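You operate a simulated robot arm through the tools that you are given. There is no shell and no other tool. Be economical: measure what you need, move in short steps, check, and stop when the job is done.

You run a simulated robot arm. Do the job below in one go: nothing can be reset, and whatever is moved stays where it is left.

TASK
Put things in order on the dining table. At the end: the blue glue brush is on the orange carton (marked "PEGS"); the silver herb tin with a blue cap stands where the beige wax pad stood; the beige wax pad stands where the clear cream cleaner (bottle) stood; the clear cream cleaner is on the teal plate; whatever was shut is shut again. Leave all else as you found it, and nothing knocked over.
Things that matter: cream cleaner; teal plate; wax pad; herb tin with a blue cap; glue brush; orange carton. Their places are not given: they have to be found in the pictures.

It is judged by the outcome, as a careful person would: the job done as asked, and still so three seconds after it is handed in. It fails if anything else is knocked over, pushed out of place, dropped, spilled or broken. Lids that push on must go on centred and level and be pressed home; caps that screw on are set level and turned clockwise until they are tight.

THE ROBOT
A 7-joint arm with a two-finger parallel gripper, fixed in place. Base frame: the origin is at the foot of the arm, x ahead of it, y to its left, z up; the work surface is at about z = 0. Lengths are in mm, angles in degrees, forces in N, time in s.
With the tool pointing down near the work surface it reaches from about 220 to 580 mm from the base axis. Its first joint turns from -66.0 to 66.0 degrees. Payload 2.5 kg.
The tool frame sits at the grasp point between the pads (the TCP): z along the fingers, y along the line on which they close. The tips reach 23 mm beyond it. Largest opening 94 mm; finger width 38, thickness 10; the body of the gripper, 54 by 96 mm, starts 39 mm behind the TCP.
Orientation is that of the tool frame in the base frame, as [roll, pitch, yaw] about the fixed x, y, z axes, in that order (R = Rz(yaw) Ry(pitch) Rx(roll)). With the fingers straight down and closing along the base's y, the tool's x points along the base's -x, its y along +y and its z along -z.

THE INTERFACE
- The arm moves only by the tool apply_moves. Its arguments are lists of equal length, an entry for each row: "linear": the shift along the tool's x, y, z in m, a list of three; "angular": the turn, a rotation vector about the tool's x, y, z in degrees, a list of three; "hand": the opening, from 0 (shut) to 1 (fully open). In form: {"linear": [[tx, ty, tz], ...], "angular": [[ax, ay, az], ...], "hand": [hand, ...]}. A call has 1 to 12 rows; each row shifts and turns the commanded pose from where the row before left it, along the tool's axes as they then stand. Rows are played at 5 a second. More than 50 mm and 8.6 degrees between two rows, or a gripper value outside its range, and nothing of the call is played. Where a pose cannot be reached the arm comes as near as it can. A force on the tool above 40 N (or 10 N above the force at the start of the call, whichever is more), or a blocked arm, ends the call early, and 0.2 s more pass. The fingers move at their own pace (about 108 mm/s each) and stop on an object; they squeeze with about 23 N. The grip force told is the motor's: it shows also when the fingers shut on nothing. Time passes only in rows, and 0.2 s behind the last, so rows that do not move let the fingers close. The reply holds the time, the measured pose of the TCP, the force on the tool along the base axes, the opening and the grip force, in the units named above and with some noise, and new pictures: "show" is both (left out), scene, wrist or none.
- Cameras (640 x 400 px; columns grow to the right, rows downward): "scene" is fixed at [116.7, -414.9, 564.7]; the picture's right is [0.89, -0.45, 0.00], its down [-0.24, -0.46, -0.85] and it looks along [0.39, 0.76, -0.52] (base axes); focal length 326 px, centre (320, 200). "wrist" rides on the gripper at [-39, 0, -44] in the tool frame; the picture's right is [0.00, -1.00, 0.00], its down [0.97, 0.00, -0.24] and it looks along [0.24, 0.00, 0.97] (tool axes); focal length 218 px, centre (320, 200).
- point_at(camera, pixels): for up to 12 pixels [column, row] of the newest picture of that camera ("zoom" is the newest enlarged one), the place [x, y, z] in the base frame of the surface seen there, good to about 2 mm, but the place of the scene camera against the robot may be out by one fixed shift of up to 25 mm in any direction. No time passes.
- close_up(camera, box): a new picture of the part [left, top, right, bottom] of that camera's present view, enlarged. No time passes.
- job_done(): hands the job in; it is judged then, once.

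Keep the steps short. Do not move on a guess: measure, check each grasp and each placing, and mend mistakes. In all there are 80 turns and 150 pictures (those below and enlarged ones count). Leave the gripper open and the arm clear of the work at the hand-in unless told otherwise, and finish with a single line.

The tools are called as name(argument=value, ...) on one line, values as JSON. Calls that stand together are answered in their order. apply_moves: Moves the arm, as the interface text tells. Its arguments: {"type":"object","properties":{"linear":{"type":"array","items":{"type":"array","items":{"type":"number"}}},"angular":{"type":"array","items":{"type":"array","items":{"type":"number"}}},"hand":{"type":"array","items":{"type":"number"}},"show":{"type":"string","enum":["both","scene","wrist","none"]}},"required":["linear","angular","hand"]} The other tools are called the same way: point_at (camera, pixels) gives the place of the surface under pixels of a picture; close_up (camera, box) takes an enlarged picture of a part of a camera's view; job_done () hands the job in.

At the start:

```text
t: 0.0
ee_pos: [239.7, 216.8, 297.6]
tcp_rot: [179.9, 0.0, 179.9]
wrist_force: [0.1, 0.1, 0.0]
grip_width: 93.9
grip_force: 0.0
```

scene: 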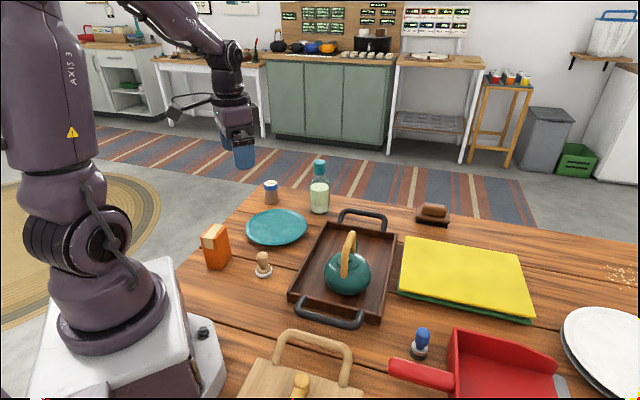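
wrist: 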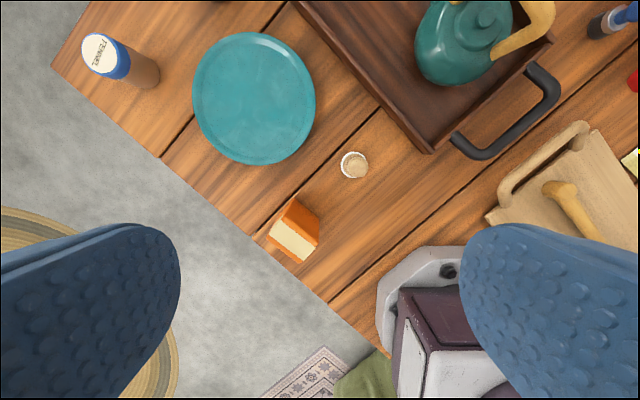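

I'll take enlarged views first to identify the things: the tin near (271,192), the bottle (319,190), the knob (263,265), the blue item (421,343) and the carton (215,248).

close_up(camera="scene", box=[190, 150, 350, 290])

close_up(camera="scene", box=[370, 190, 530, 370])

point_at(camera="scene", pixels=[[271, 184], [319, 165], [319, 205], [277, 228], [263, 256], [263, 274], [213, 232], [217, 252], [421, 332], [421, 355], [432, 207], [349, 240]])

point_at(camera="wrist", pixels=[[106, 57], [254, 98], [354, 165], [292, 240], [303, 213], [600, 25]])

```text
2.86 times, centred on (270, 220) of scene
```

zoom: 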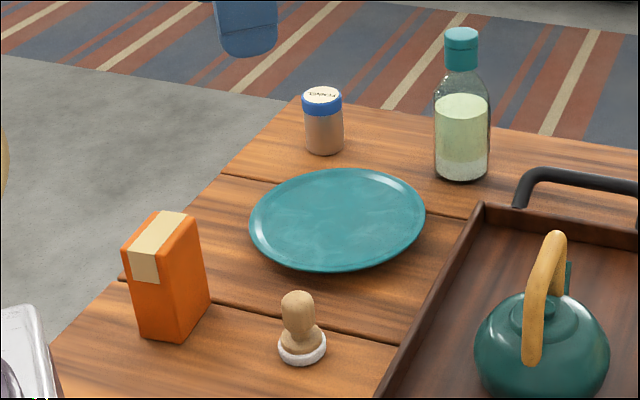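

```text
2.22 times, centred on (450, 280) of scene
```

zoom: 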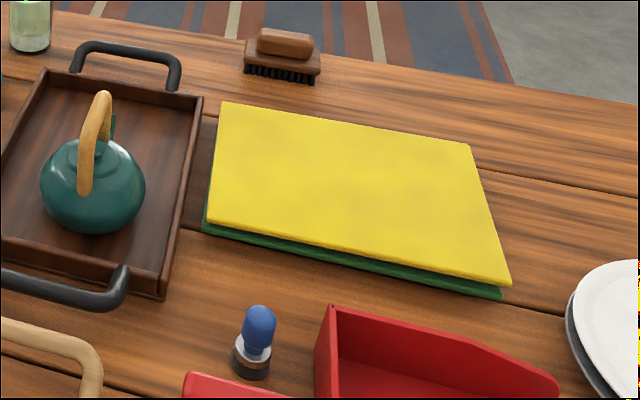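

```text
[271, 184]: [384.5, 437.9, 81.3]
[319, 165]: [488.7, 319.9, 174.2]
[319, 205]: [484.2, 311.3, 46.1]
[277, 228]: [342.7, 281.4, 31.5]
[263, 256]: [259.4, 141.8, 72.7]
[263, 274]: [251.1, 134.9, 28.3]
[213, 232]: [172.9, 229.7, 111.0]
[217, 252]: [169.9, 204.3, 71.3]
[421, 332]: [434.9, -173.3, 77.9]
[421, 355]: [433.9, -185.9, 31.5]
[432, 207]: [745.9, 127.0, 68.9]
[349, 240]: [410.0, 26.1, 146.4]
```

```text
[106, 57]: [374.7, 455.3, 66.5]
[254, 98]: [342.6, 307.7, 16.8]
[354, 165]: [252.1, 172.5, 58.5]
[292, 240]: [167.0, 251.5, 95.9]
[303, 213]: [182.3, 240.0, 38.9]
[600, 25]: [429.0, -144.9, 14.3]
```

Identified: tin (271,190), bottle (319,190), wax pad = beige knob at (263,265), glue brush (421,343), carton (215,248). The scene camera is shifted by about 15-25 mm, so I'll measure with the wrist camera. I'm moving the arm towards the bottle, tin and plate, staying high.

apply_moves(linear=[[-0.035, 0.01, 0], [-0.035, 0.01, 0], [-0.035, 0.01, 0], [0, 0, 0]], angular=[[0, 0, 0], [0, 0, 0], [0, 0, 0], [0, 0, 0]], hand=[1, 1, 1, 1])

```text
t: 1.0
ee_pos: [344.3, 248.1, 295.0]
tcp_rot: [180.0, -0.1, -179.9]
wrist_force: [-0.3, -0.2, 1.0]
grip_width: 93.8
grip_force: 0.1
```

scene: 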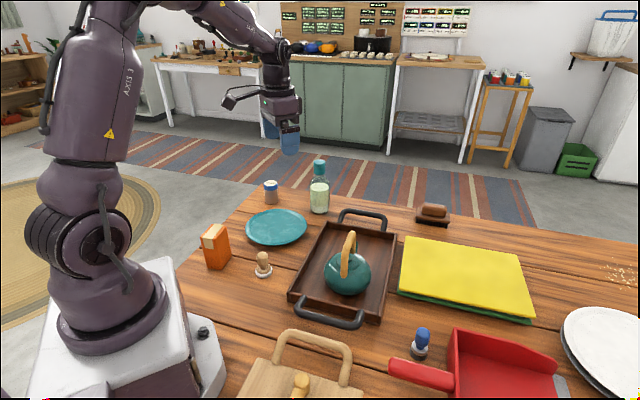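
wrist: 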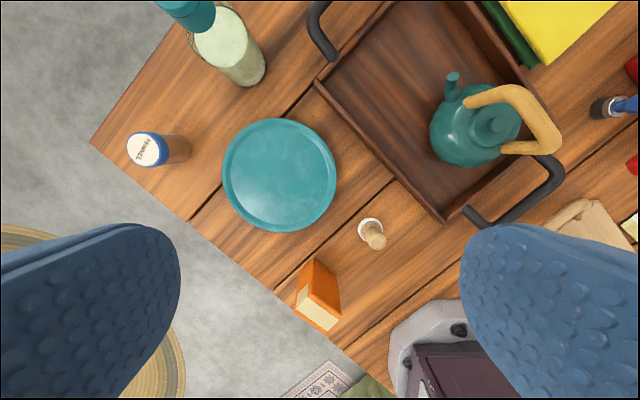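

Now tin, bottle, plate and pad are all seen by the wrist camera. I'm measuring their tops, bases and edges.

point_at(camera="wrist", pixels=[[148, 149], [128, 149], [188, 150], [186, 8], [260, 70], [240, 80], [279, 120], [279, 230], [222, 175], [336, 175], [279, 175], [360, 228]])

point_at(camera="scene", pixels=[[271, 184], [319, 162], [319, 212], [277, 214], [277, 240], [250, 215], [263, 253], [213, 237], [421, 330], [300, 350], [380, 300], [560, 250]])

close_up(camera="wrist", box=[90, 0, 410, 200])

```text
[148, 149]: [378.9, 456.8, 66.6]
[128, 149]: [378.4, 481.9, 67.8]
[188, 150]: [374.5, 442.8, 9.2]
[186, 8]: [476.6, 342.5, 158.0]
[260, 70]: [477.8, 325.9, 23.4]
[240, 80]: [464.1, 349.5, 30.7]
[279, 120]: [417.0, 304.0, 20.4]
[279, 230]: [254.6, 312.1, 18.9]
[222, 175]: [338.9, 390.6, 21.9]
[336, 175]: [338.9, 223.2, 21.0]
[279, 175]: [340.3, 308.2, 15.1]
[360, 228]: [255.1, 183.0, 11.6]
```

```text
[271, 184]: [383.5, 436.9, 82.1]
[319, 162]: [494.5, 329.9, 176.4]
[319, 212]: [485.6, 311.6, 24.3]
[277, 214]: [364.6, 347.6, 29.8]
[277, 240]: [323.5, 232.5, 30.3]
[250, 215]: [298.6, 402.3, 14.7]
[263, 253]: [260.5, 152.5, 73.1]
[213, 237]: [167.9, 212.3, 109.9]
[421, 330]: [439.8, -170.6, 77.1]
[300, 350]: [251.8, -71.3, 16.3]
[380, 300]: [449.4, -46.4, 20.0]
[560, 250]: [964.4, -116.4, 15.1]
```

```text
2.00 times, centred on (250, 100) of wrist
```

zoom: 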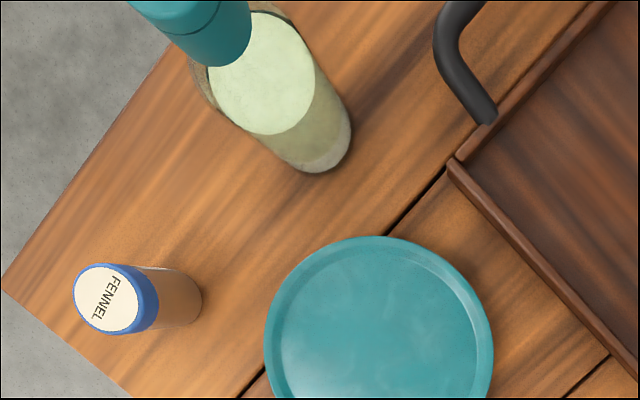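

Plate centre is about (337,308), its rim radius 83 and its flat at z 15. Tin top centre is about (379,458,67). The bottle stands near (485,345) and is about 165 tall. I'm moving above the bottle to see it straight from the top.

apply_moves(linear=[[-0.03, 0.025, 0], [-0.03, 0.025, 0], [-0.03, 0.025, 0], [-0.02, 0.015, 0], [0, 0, 0]], angular=[[0, 0, 0], [0, 0, 0], [0, 0, 0], [0, 0, 0], [0, 0, 0]], hand=[1, 1, 1, 1, 1], show="wrist")

```text
t: 2.2
ee_pos: [452.8, 335.8, 297.2]
tcp_rot: [-179.9, 0.1, 180.0]
wrist_force: [0.5, -0.6, -0.2]
grip_width: 94.1
grip_force: 0.0
```

wrist: 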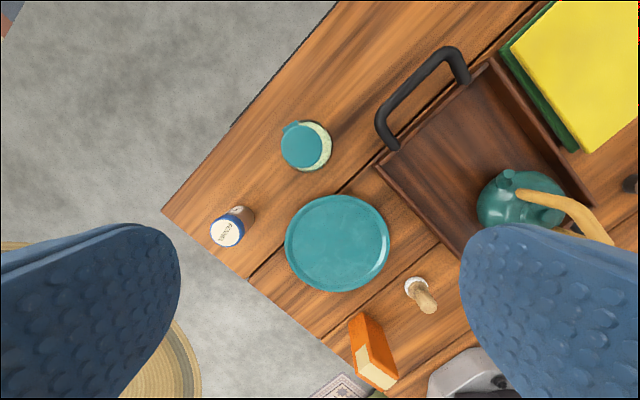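

close_up(camera="wrist", box=[200, 80, 440, 230])

point_at(camera="wrist", pixels=[[285, 147], [304, 125], [302, 165], [322, 145], [326, 140], [330, 148], [320, 170], [302, 145], [246, 216], [338, 243], [415, 278], [409, 288]])

```text
2.67 times, centred on (320, 155) of wrist
```

zoom: 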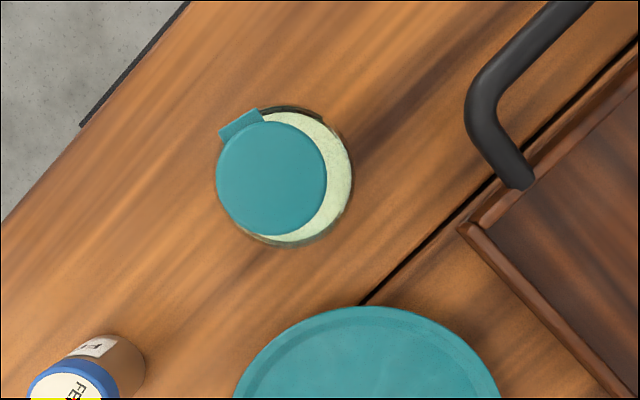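

```text
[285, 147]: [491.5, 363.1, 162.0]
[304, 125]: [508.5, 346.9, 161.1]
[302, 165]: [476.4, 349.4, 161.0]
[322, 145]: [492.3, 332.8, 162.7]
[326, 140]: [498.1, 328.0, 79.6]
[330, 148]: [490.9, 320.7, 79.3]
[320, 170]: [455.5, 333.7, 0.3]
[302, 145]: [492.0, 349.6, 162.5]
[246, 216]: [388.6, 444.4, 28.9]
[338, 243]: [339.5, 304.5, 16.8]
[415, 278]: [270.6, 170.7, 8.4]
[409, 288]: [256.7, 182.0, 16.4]
```

The bottle's cap centre is about (491,348.5,162). It is about 34 wide and has a hinge tab pointing outward. I'm turning the hand 29° so the fingers close on the sides without the tab, and centring above it.

apply_moves(linear=[[0, 0, 0], [0, 0, 0], [0, 0, 0], [0, 0, 0], [-0.02, -0.004, 0], [-0.0196, -0.0034, 0], [0, 0, 0]], angular=[[0, 0, -7.25], [0, 0, -7.25], [0, 0, -7.25], [0, 0, -7.25], [0, 0, 0], [0, 0, 0], [0, 0, 0]], hand=[1, 1, 1, 1, 1, 1, 1], show="wrist")

```text
t: 3.8
ee_pos: [478.8, 333.3, 295.0]
tcp_rot: [-180.0, 0.0, -150.9]
wrist_force: [0.2, 0.2, -0.1]
grip_width: 94.0
grip_force: 0.1
out of reach, approached as far as the arm can: row 5, 6
```

wrist: 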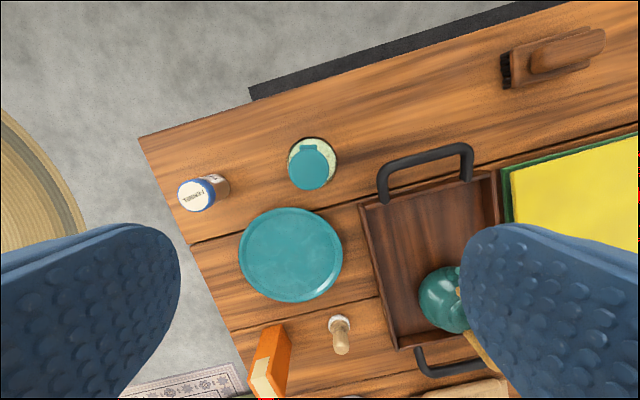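

The arm reaches only 583 mm out with the tool straight down and the bottle is at 602. I'll tilt the hand 20° outward about the closing axis. The fingers still close squarely on the cap that way.

apply_moves(linear=[[0, 0, 0], [0, 0, 0], [0, 0, 0], [0, 0, 0]], angular=[[0, -6.67, 0], [0, -6.67, 0], [0, -6.66, 0], [0, 0, 0]], hand=[1, 1, 1, 1], show="wrist")

```text
t: 4.8
ee_pos: [478.5, 332.9, 296.3]
tcp_rot: [-180.0, 20.1, -151.0]
wrist_force: [-0.7, 0.3, -0.1]
grip_width: 94.1
grip_force: 0.1
```

wrist: 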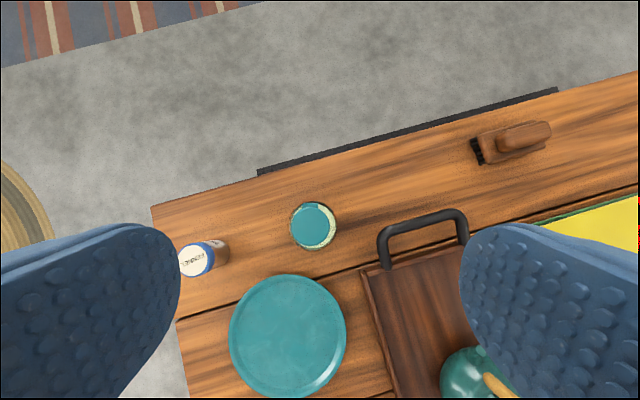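

close_up(camera="wrist", box=[273, 185, 369, 245])

point_at(camera="wrist", pixels=[[293, 224], [312, 206], [312, 241], [328, 224], [312, 223], [332, 224]])

```text
6.67 times, centred on (321, 215) of wrist
```

zoom: 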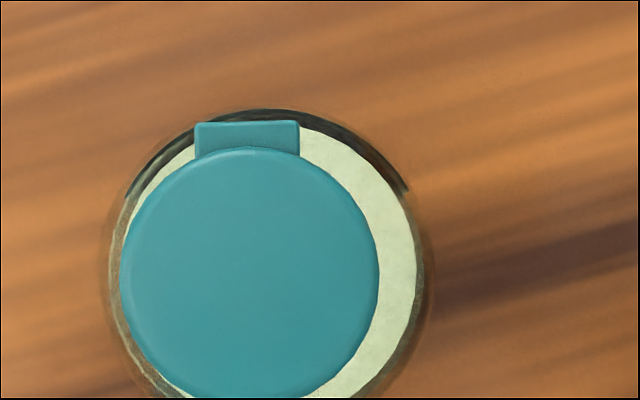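

```text
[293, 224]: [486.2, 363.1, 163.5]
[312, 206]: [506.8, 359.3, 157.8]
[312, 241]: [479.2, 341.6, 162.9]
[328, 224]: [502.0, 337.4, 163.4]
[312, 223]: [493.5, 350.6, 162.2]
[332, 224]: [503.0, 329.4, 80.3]
```

The cap is centred at about (491,350) with its top at z 162, and the tab points straight outward. I'm centring over it and going down to z ≈ 200.

apply_moves(linear=[[-0.018, 0.0089, 0.0066], [0.0164, 0, 0.0451], [0.0164, 0, 0.0451], [0, 0, 0]], angular=[[0, 0, 0], [0, 0, 0], [0, 0, 0], [0, 0, 0]], hand=[1, 1, 1, 1])

```text
t: 5.8
ee_pos: [489.7, 350.8, 198.1]
tcp_rot: [180.0, 20.0, -151.0]
wrist_force: [0.6, -0.9, -0.7]
grip_width: 94.2
grip_force: 0.1
```

scene: 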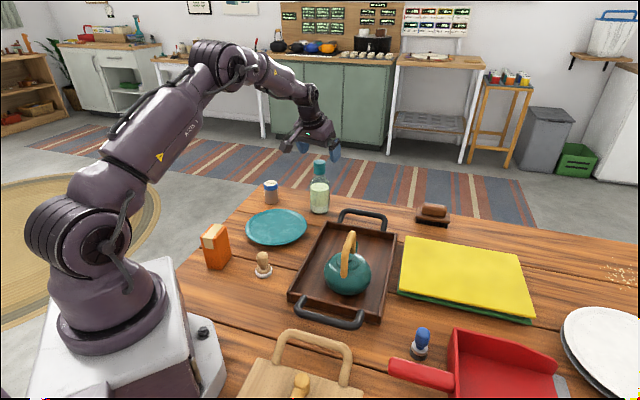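
wrist: 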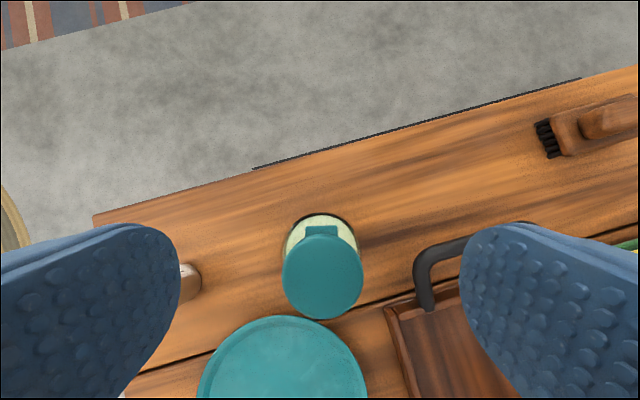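

The cap is centred between the fingers (column 322). I'm going down to z 150 and closing.

apply_moves(linear=[[0.0082, 0, 0.0226], [0.0082, 0, 0.0226], [0, 0, 0], [0, 0, 0], [0, 0, 0], [0, 0, 0]], angular=[[0, 0, 0], [0, 0, 0], [0, 0, 0], [0, 0, 0], [0, 0, 0], [0, 0, 0]], hand=[1, 1, 1, 0.3, 0.2, 0.2])

```text
t: 7.2
ee_pos: [491.9, 351.7, 150.6]
tcp_rot: [-180.0, 19.9, -151.0]
wrist_force: [-0.2, 0.3, -0.1]
grip_width: 33.5
grip_force: 23.3
```

scene: 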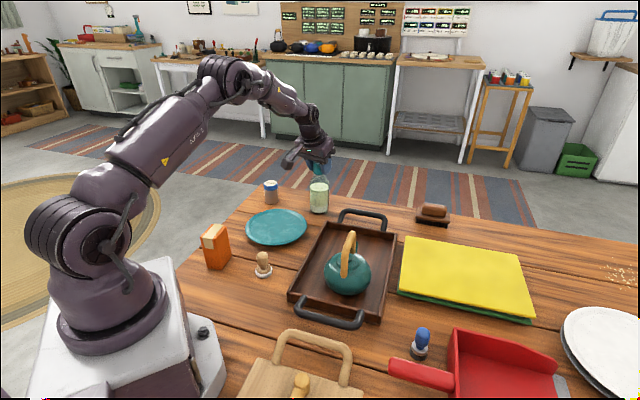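
wrist: 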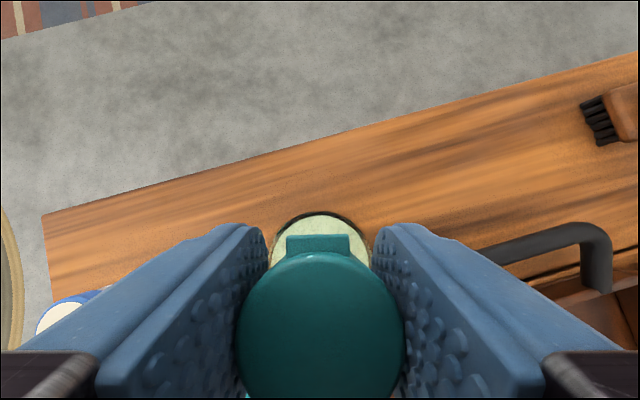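

Gripped at 33.5 mm with 23 N. I'm lifting 50 mm slowly and checking that the whole bottle comes along.

apply_moves(linear=[[-0.0034, 0, -0.0094], [-0.0034, 0, -0.0094], [-0.0034, 0, -0.0094], [-0.0034, 0, -0.0094], [-0.0034, 0, -0.0094], [0, 0, 0]], angular=[[0, 0, 0], [0, 0, 0], [0, 0, 0], [0, 0, 0], [0, 0, 0], [0, 0, 0]], hand=[0.2, 0.2, 0.2, 0.2, 0.2, 0.2])

close_up(camera="scene", box=[240, 110, 400, 260])

```text
t: 8.6
ee_pos: [491.1, 350.4, 202.2]
tcp_rot: [-179.9, 20.0, -150.9]
wrist_force: [0.1, -0.4, -3.0]
grip_width: 33.3
grip_force: 22.6
```

scene: 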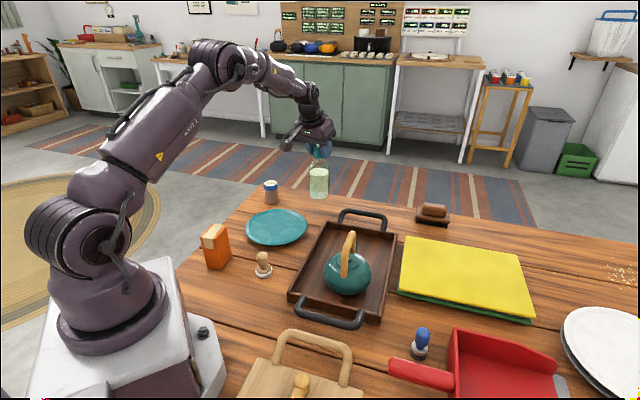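
wrist: 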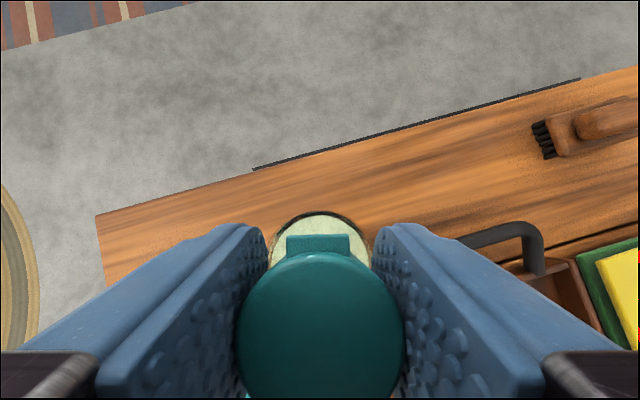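

```text
2.67 times, centred on (320, 185) of scene
```

zoom: 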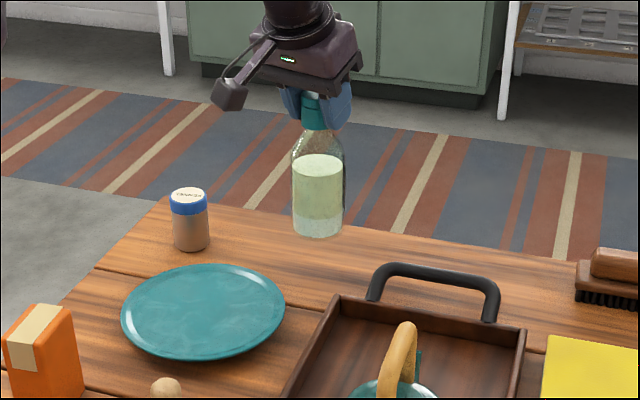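

The bottle is held upright with its base about 50 mm up. I'm carrying it level to above the plate centre (338,307).

apply_moves(linear=[[0.0243, 0.006, -0.00883], [0.0243, 0.006, -0.00883], [0.0243, 0.006, -0.00883], [0.0243, 0.006, -0.00883], [0.0243, 0.006, -0.00883], [0.0243, 0.006, -0.00883], [0, 0, 0]], angular=[[0, 0, 0], [0, 0, 0], [0, 0, 0], [0, 0, 0], [0, 0, 0], [0, 0, 0], [0, 0, 0]], hand=[0.2, 0.2, 0.2, 0.2, 0.2, 0.2, 0.2])

close_up(camera="scene", box=[200, 110, 360, 260])

```text
t: 10.2
ee_pos: [337.1, 309.0, 201.0]
tcp_rot: [-180.0, 20.0, -151.1]
wrist_force: [-0.5, -0.2, -3.8]
grip_width: 33.5
grip_force: 23.3
```

scene: 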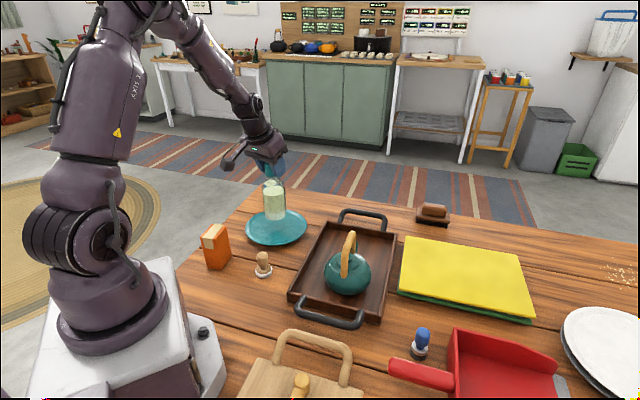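
wrist: 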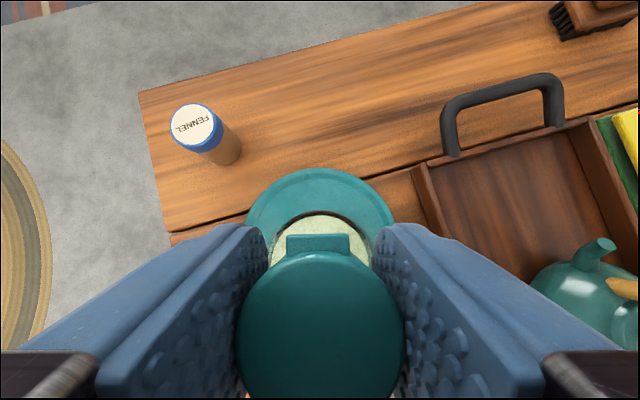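

```text
2.67 times, centred on (280, 185) of scene
```

zoom: 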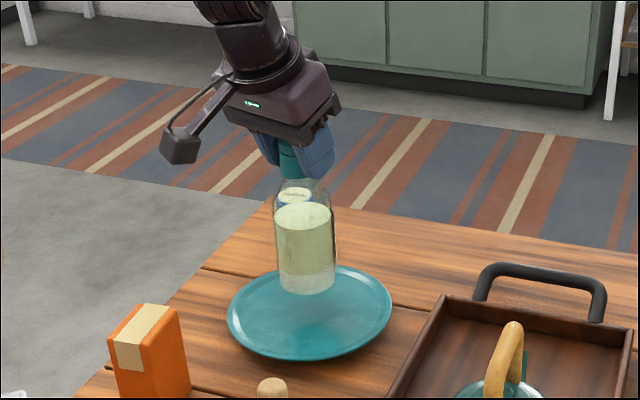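

It is centred over the plate with about 35 mm to go. I'm lowering it fast for 30 mm and then in small steps.

apply_moves(linear=[[0.00513, 0, 0.0141], [0.00513, 0, 0.0141], [0.0007, 0, 0.0019], [0.0005, 0, 0.0014], [0, 0, 0]], angular=[[0, 0, 0], [0, 0, 0], [0, 0, 0], [0, 0, 0], [0, 0, 0]], hand=[0.2, 0.2, 0.2, 0.2, 0.2])

close_up(camera="scene", box=[220, 150, 340, 260])

```text
t: 11.4
ee_pos: [338.3, 307.7, 168.6]
tcp_rot: [-180.0, 20.0, -151.0]
wrist_force: [-2.1, -2.1, 5.9]
grip_width: 33.6
grip_force: 23.0
```

scene: 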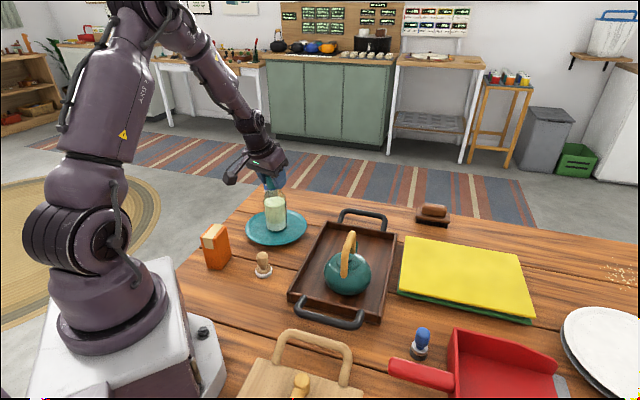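
wrist: 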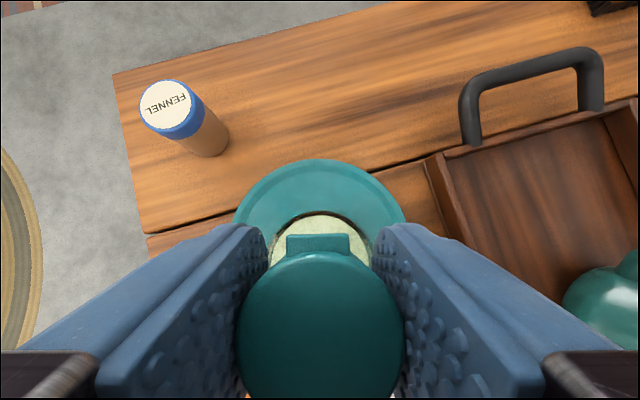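

```text
3.64 times, centred on (280, 205) of scene
```

zoom: 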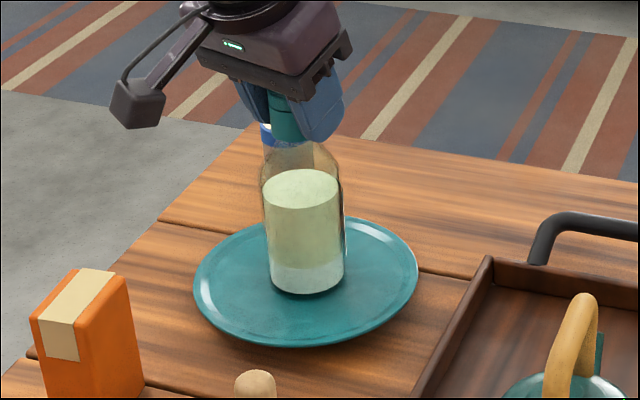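

Force went from -3.8 to +5.9 N, so the base is on the plate, centred. I'm opening and then rising straight up.

apply_moves(linear=[[0, 0, 0], [0, 0, 0], [0, 0, 0], [-0.0103, 0, -0.0282], [-0.0103, 0, -0.0282], [-0.0103, 0, -0.0282], [0, 0, 0]], angular=[[0, 0, 0], [0, 0, 0], [0, 0, 0], [0, 0, 0], [0, 0, 0], [0, 0, 0], [0, 0, 0]], hand=[0.5, 0.9, 0.9, 0.9, 0.9, 0.9, 0.9])

close_up(camera="scene", box=[220, 150, 340, 260])

```text
t: 13.0
ee_pos: [337.0, 307.5, 256.2]
tcp_rot: [180.0, 20.0, -151.1]
wrist_force: [0.2, -0.1, -0.2]
grip_width: 84.5
grip_force: 0.0
```

scene: 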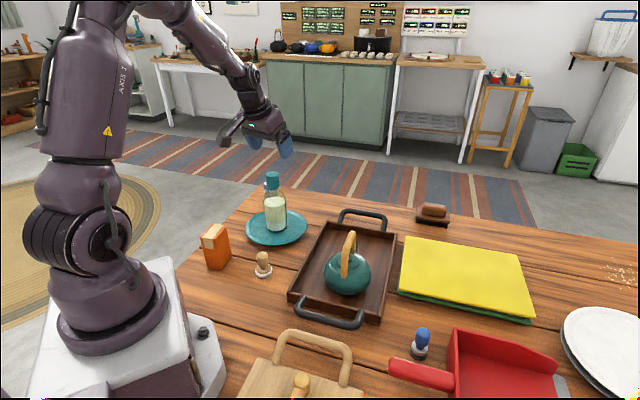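
wrist: 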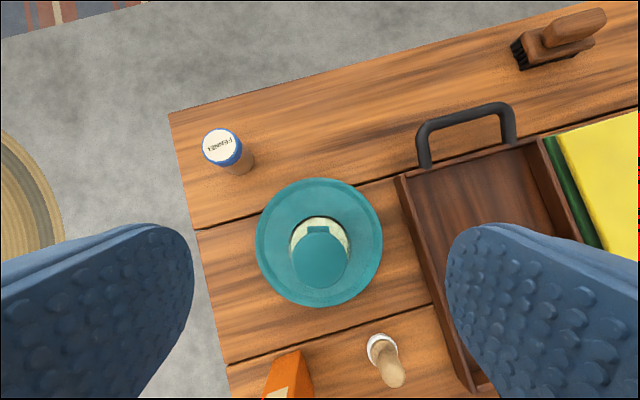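

```text
3.64 times, centred on (280, 205) of scene
```

zoom: 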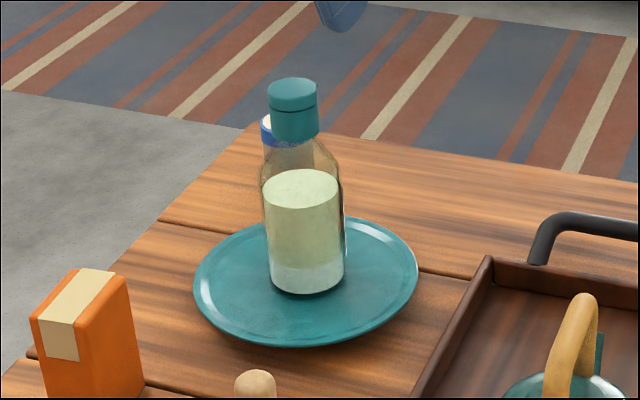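

The bottle stands upright on the plate. Next is the wax pad: I'm moving above it at about (254,172) with the same tilt, to measure it.

apply_moves(linear=[[0.026, -0.0156, -0.00944], [0.026, -0.0156, -0.00944], [0.026, -0.0156, -0.00944], [0.026, -0.0156, -0.00944], [0.026, -0.0156, -0.00944], [0, 0, 0]], angular=[[0, 0, 0], [0, 0, 0], [0, 0, 0], [0, 0, 0], [0, 0, 0], [0, 0, 0]], hand=[0.9, 0.9, 0.9, 0.9, 0.9, 0.9], show="wrist")

close_up(camera="wrist", box=[220, 150, 420, 275])

```text
t: 14.4
ee_pos: [254.2, 171.0, 256.1]
tcp_rot: [180.0, 20.0, -151.0]
wrist_force: [0.0, 0.0, 0.5]
grip_width: 84.6
grip_force: 0.0
```

wrist: 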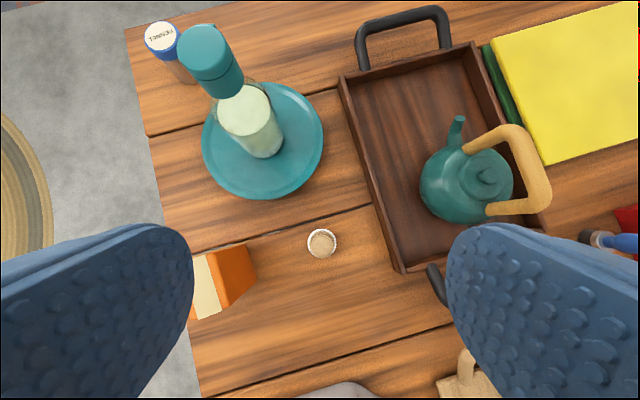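

```text
3.20 times, centred on (320, 212) of wrist
```

zoom: 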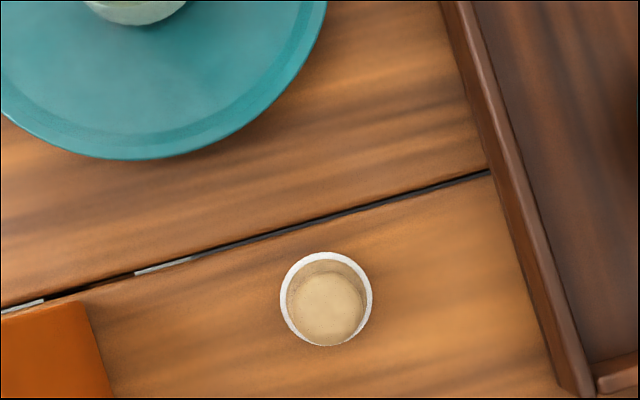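

point_at(camera="wrist", pixels=[[322, 246], [309, 241], [335, 241], [322, 231], [322, 254], [316, 246], [329, 246], [322, 226], [340, 243], [208, 285], [237, 275], [270, 243]])

close_up(camera="scene", box=[233, 240, 293, 285])

```text
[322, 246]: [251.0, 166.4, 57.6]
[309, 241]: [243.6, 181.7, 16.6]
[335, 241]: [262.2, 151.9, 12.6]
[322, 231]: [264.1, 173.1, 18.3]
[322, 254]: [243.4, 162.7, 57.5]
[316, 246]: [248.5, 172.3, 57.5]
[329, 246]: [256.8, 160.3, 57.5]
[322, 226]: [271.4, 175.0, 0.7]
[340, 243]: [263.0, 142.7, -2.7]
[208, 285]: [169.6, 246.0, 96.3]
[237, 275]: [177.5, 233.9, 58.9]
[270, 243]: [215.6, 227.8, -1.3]
```

```text
8.89 times, centred on (263, 262) of scene
```

zoom: 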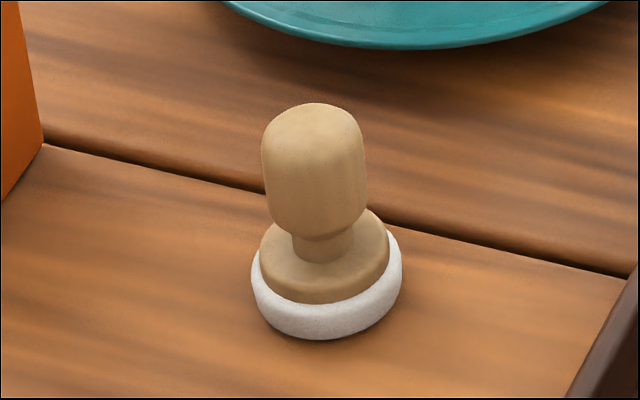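

The pad stands at about (251.5,166). Its knob is about 26 wide, with the top at z 57.5. Before going down I'm measuring the carton next to it for clearance.

close_up(camera="wrist", box=[170, 220, 290, 340])

point_at(camera="wrist", pixels=[[209, 256], [216, 258], [219, 308], [200, 316], [248, 246], [254, 274], [197, 300], [195, 260], [230, 300], [226, 252], [212, 285]])

```text
3.33 times, centred on (230, 280) of wrist
```

zoom: 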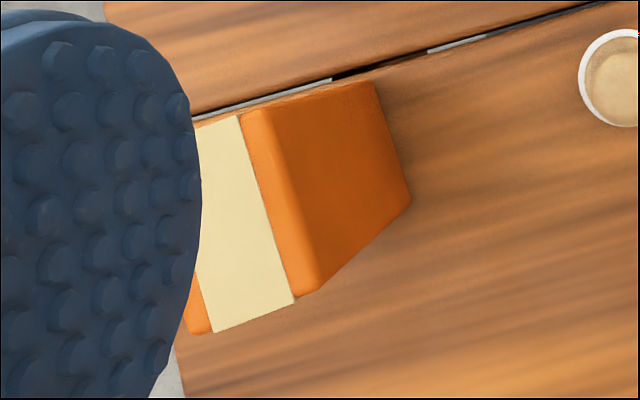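

```text
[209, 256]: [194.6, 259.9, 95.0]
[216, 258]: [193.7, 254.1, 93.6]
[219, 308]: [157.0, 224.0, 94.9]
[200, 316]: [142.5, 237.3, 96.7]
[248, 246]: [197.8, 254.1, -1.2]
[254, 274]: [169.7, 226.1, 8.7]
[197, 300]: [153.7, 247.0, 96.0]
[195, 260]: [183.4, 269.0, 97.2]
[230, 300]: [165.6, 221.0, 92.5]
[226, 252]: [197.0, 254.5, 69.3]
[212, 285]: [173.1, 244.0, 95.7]
```

The carton's nearest edge runs (165,220)–(197,255), at least 30 mm clear of the hand. I'm narrowing the opening to 0.6 and going down to z ≈ 90 first.

apply_moves(linear=[[0.0047, -0.003, -0.0017], [0.0142, 0, 0.039], [0.0142, 0, 0.039], [0.0142, 0, 0.039], [0.0142, 0, 0.039], [0, 0, 0]], angular=[[0, 0, 0], [0, 0, 0], [0, 0, 0], [0, 0, 0], [0, 0, 0], [0, 0, 0]], hand=[0.6, 0.6, 0.6, 0.6, 0.6, 0.6])

```text
t: 15.8
ee_pos: [251.7, 165.9, 89.9]
tcp_rot: [179.9, 20.0, -151.0]
wrist_force: [0.4, 0.7, 0.2]
grip_width: 56.5
grip_force: 0.1
```

scene: 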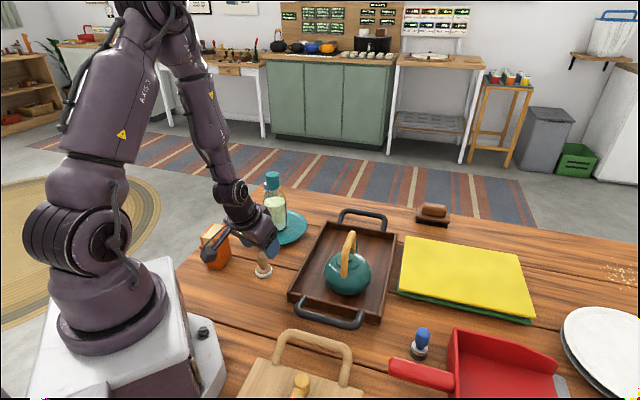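
wrist: 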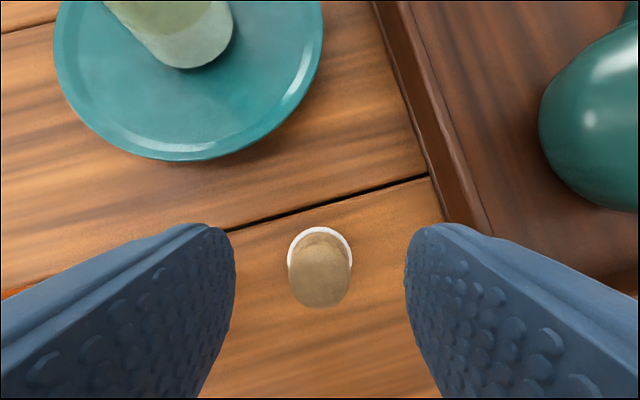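

The knob is centred between the fingers (column 320). I'm checking its radial position once more before the last 40 mm.

point_at(camera="wrist", pixels=[[320, 302], [320, 280], [320, 256], [320, 229], [320, 238], [292, 280], [347, 280]])

close_up(camera="wrist", box=[270, 215, 370, 315])

```text
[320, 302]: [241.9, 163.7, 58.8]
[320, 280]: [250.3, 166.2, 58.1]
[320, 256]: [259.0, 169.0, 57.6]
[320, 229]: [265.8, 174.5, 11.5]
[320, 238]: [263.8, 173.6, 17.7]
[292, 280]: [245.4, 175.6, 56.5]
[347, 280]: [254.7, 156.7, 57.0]
```

```text
4.00 times, centred on (320, 265) of wrist
```

zoom: 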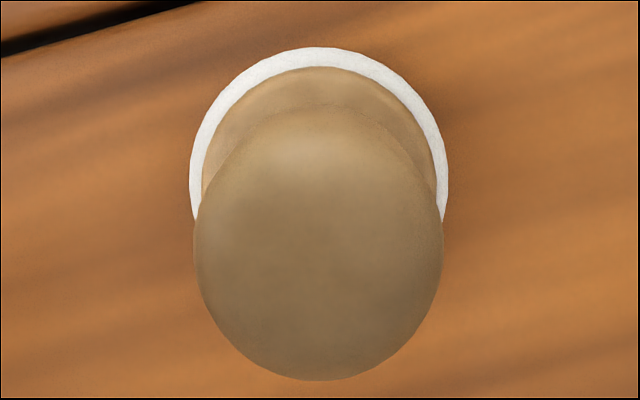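

Knob centre is (250.3,166.2), which matches. I'm going down to z 50 and closing.

apply_moves(linear=[[0.0075, 0, 0.0185], [0.0068, 0, 0.0188], [0, 0, 0], [0, 0, 0], [0, 0, 0], [0, 0, 0]], angular=[[0, 0, 0], [0, 0, 0], [0, 0, 0], [0, 0, 0], [0, 0, 0], [0, 0, 0]], hand=[0.6, 0.6, 0.6, 0.2, 0.12, 0.12])

close_up(camera="scene", box=[193, 200, 313, 290])

```text
t: 17.2
ee_pos: [251.0, 164.5, 50.8]
tcp_rot: [-180.0, 20.0, -151.1]
wrist_force: [0.0, 0.1, 0.1]
grip_width: 24.5
grip_force: 22.7
```

scene: 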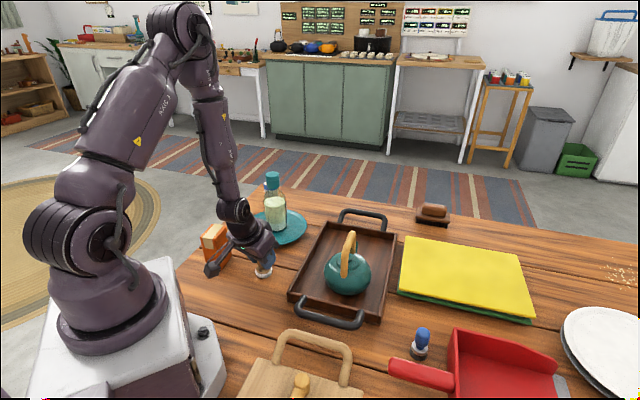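
wrist: 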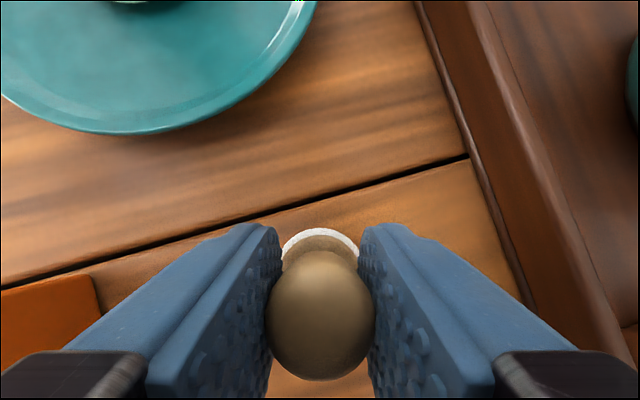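

```text
4.44 times, centred on (253, 245) of scene
```

zoom: 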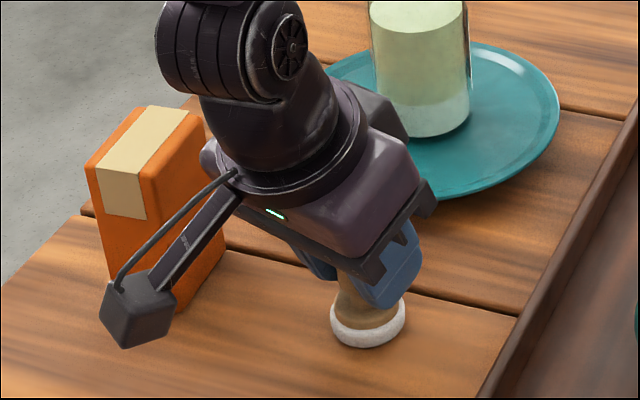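

Gripped at 24.5 mm. The scene shows a small cube on a stalk on the hand, close to the carton, so I'm measuring where it is.

point_at(camera="zoom", pixels=[[140, 290], [140, 325], [190, 230], [230, 180], [125, 200], [180, 200], [370, 330], [120, 265], [160, 300]])

```text
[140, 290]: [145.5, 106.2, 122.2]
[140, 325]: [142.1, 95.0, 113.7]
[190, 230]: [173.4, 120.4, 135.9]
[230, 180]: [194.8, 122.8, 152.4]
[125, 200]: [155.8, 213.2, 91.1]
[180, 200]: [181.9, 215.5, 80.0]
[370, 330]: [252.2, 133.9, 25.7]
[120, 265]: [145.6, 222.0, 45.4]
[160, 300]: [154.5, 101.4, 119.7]
```

The cube rides about 120 mm inboard and 55 mm above the tool point, so it's clear of everything here. I'm lifting the pad straight up to z ≈ 240, above the bottle's height.

apply_moves(linear=[[-0.0034, 0, -0.0094], [-0.0103, 0, -0.0282], [-0.013, 0, -0.0357], [-0.013, 0, -0.0357], [-0.013, 0, -0.0357], [-0.0123, 0, -0.0338], [0, 0, 0]], angular=[[0, 0, 0], [0, 0, 0], [0, 0, 0], [0, 0, 0], [0, 0, 0], [0, 0, 0], [0, 0, 0]], hand=[0.12, 0.12, 0.12, 0.12, 0.12, 0.12, 0.12])

```text
t: 18.8
ee_pos: [252.1, 167.8, 242.3]
tcp_rot: [-180.0, 20.0, -151.0]
wrist_force: [0.4, 1.3, -1.2]
grip_width: 24.3
grip_force: 23.2
```

scene: 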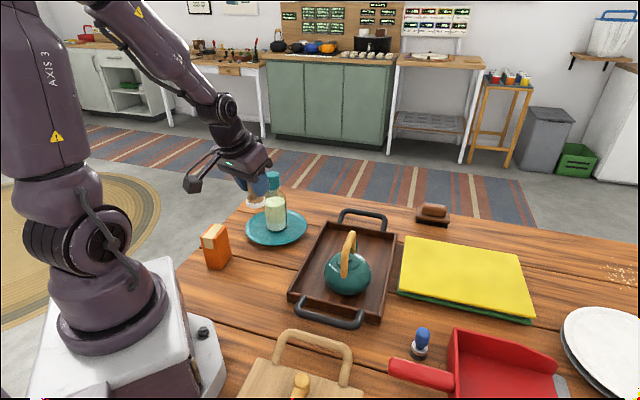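
wrist: 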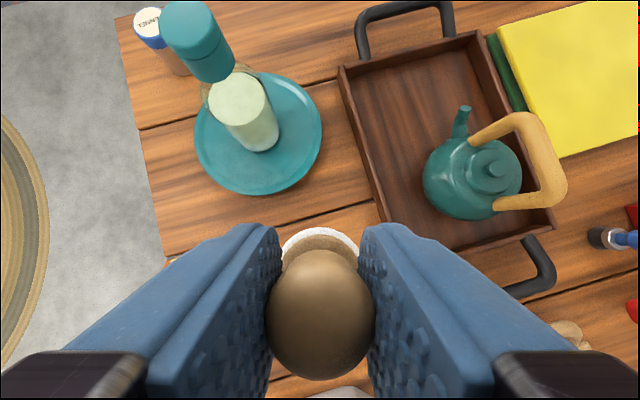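

The pad is held. I'm carrying it level, above bottle height, to over the old bottle spot (491,350).

apply_moves(linear=[[-0.0351, 0.0057, 0.0128], [-0.0351, 0.0057, 0.0128], [-0.0351, 0.0057, 0.0128], [-0.0351, 0.0057, 0.0128], [-0.0351, 0.0057, 0.0128], [-0.0351, 0.0057, 0.0128], [-0.0351, 0.0057, 0.0128], [-0.0351, 0.0056, 0.0128], [0, 0, 0]], angular=[[0, 0, 0], [0, 0, 0], [0, 0, 0], [0, 0, 0], [0, 0, 0], [0, 0, 0], [0, 0, 0], [0, 0, 0], [0, 0, 0]], hand=[0.12, 0.12, 0.12, 0.12, 0.12, 0.12, 0.12, 0.12, 0.12], show="scene")

```text
t: 20.8
ee_pos: [491.7, 353.4, 240.6]
tcp_rot: [180.0, 19.8, -150.9]
wrist_force: [0.3, -0.5, -1.1]
grip_width: 24.6
grip_force: 22.7
```

scene: 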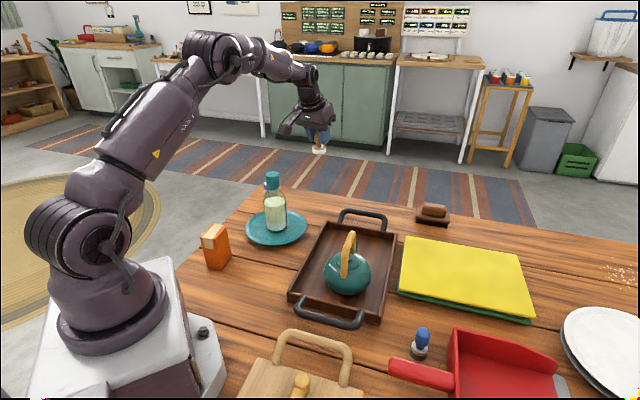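

The cube on the stalk would come within a few mm of the bottle if I lowered here. I'll turn the hand 30° about the vertical, so the pad stays upright and the cube swings clear of the bottle, while still high.

apply_moves(linear=[[0, 0, 0], [0, 0, 0], [0, 0, 0], [0, 0, 0], [0, 0, 0]], angular=[[-2.565, 0, -7.05], [-2.565, 0, -7.05], [-2.565, 0, -7.05], [-2.565, 0, -7.05], [0, 0, 0]], hand=[0.12, 0.12, 0.12, 0.12, 0.12])

```text
t: 22.0
ee_pos: [491.5, 352.7, 241.8]
tcp_rot: [180.0, 20.0, -120.8]
wrist_force: [0.0, -0.2, -0.4]
grip_width: 24.4
grip_force: 23.0
```

scene: 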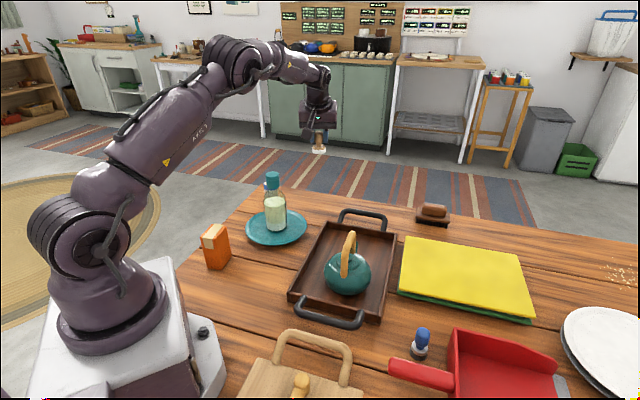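
wrist: 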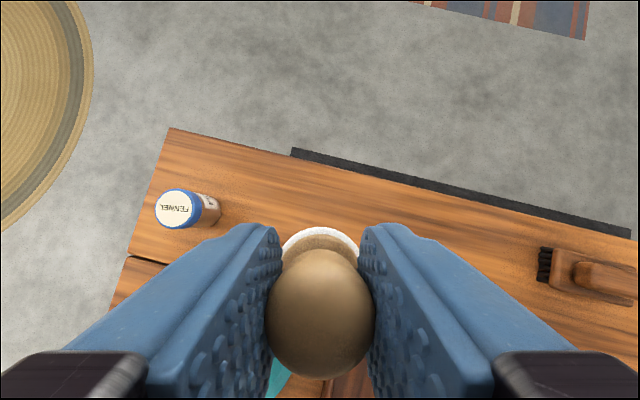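

point_at(camera="scene", pixels=[[362, 212], [342, 216], [384, 218], [341, 226], [327, 222], [395, 233], [349, 236], [432, 206]])

```text
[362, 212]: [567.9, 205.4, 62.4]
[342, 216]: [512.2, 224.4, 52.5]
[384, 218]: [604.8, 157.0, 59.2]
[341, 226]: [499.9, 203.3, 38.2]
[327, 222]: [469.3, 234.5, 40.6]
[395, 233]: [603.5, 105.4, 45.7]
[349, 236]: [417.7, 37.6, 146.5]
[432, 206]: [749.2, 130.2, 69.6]
```

The handle (z ≈ 47) and tray are clear. I'm lowering to about 6 mm above the table.

apply_moves(linear=[[0.0019, -0.0006, -0.0007], [0.01265, 0, 0.03477], [0.01265, 0, 0.03477], [0.01265, 0, 0.03477], [0.01265, 0, 0.03477], [0.01265, 0, 0.03477], [0, 0, 0]], angular=[[0, 0, 0], [0, 0, 0], [0, 0, 0], [0, 0, 0], [0, 0, 0], [0, 0, 0], [0, 0, 0]], hand=[0.12, 0.12, 0.12, 0.12, 0.12, 0.12, 0.12])

close_up(camera="scene", box=[230, 120, 390, 250])

```text
t: 23.6
ee_pos: [490.8, 349.6, 55.4]
tcp_rot: [-179.9, 20.0, -120.9]
wrist_force: [-0.8, -0.1, -0.3]
grip_width: 24.5
grip_force: 23.2
```

scene: 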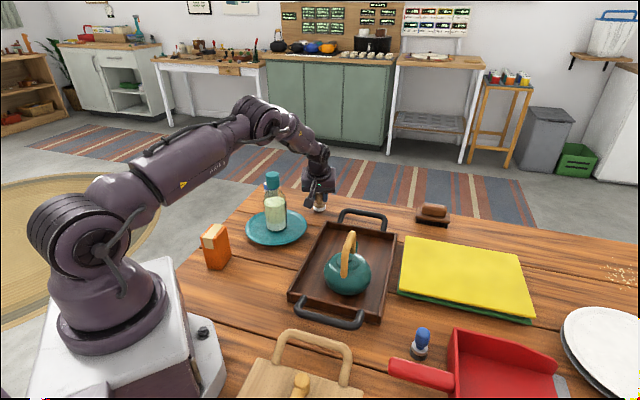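
wrist: 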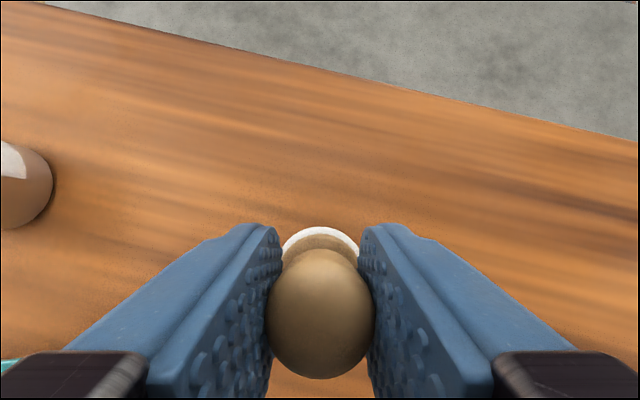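

```text
3.08 times, centred on (310, 185) of scene
```

zoom: 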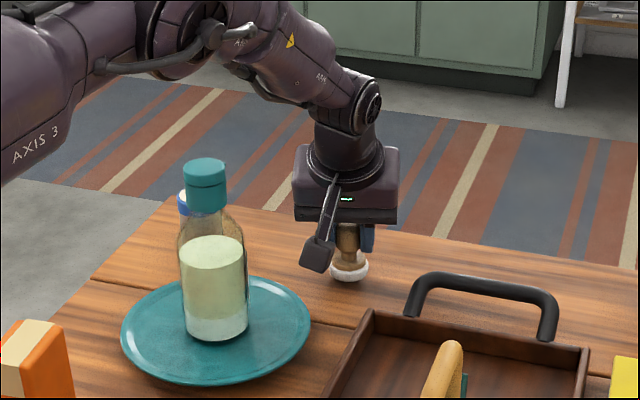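

About 5 mm remains and the cube is clear of the bottle. I'm lowering in small steps until contact.

apply_moves(linear=[[0.0007, 0, 0.0019], [0.0005, 0, 0.0014], [0.00034, 0, 0.00094], [0, 0, 0]], angular=[[0, 0, 0], [0, 0, 0], [0, 0, 0], [0, 0, 0]], hand=[0.12, 0.12, 0.12, 0.12], show="none")

```text
t: 24.6
ee_pos: [489.4, 349.1, 51.5]
tcp_rot: [180.0, 20.0, -121.0]
wrist_force: [0.3, 0.4, -0.5]
grip_width: 24.2
grip_force: 23.6
```

apply_moves(linear=[[0.0001, 0, 0.0008], [0.0001, 0, 0.0008], [0, 0, 0]], angular=[[0, 0, 0], [0, 0, 0], [0, 0, 0]], hand=[0.12, 0.12, 0.12], show="none")

```text
t: 25.4
ee_pos: [492.4, 350.3, 50.9]
tcp_rot: [-179.9, 20.1, -121.0]
wrist_force: [-3.4, -3.2, 10.7]
grip_width: 24.2
grip_force: 23.0
```

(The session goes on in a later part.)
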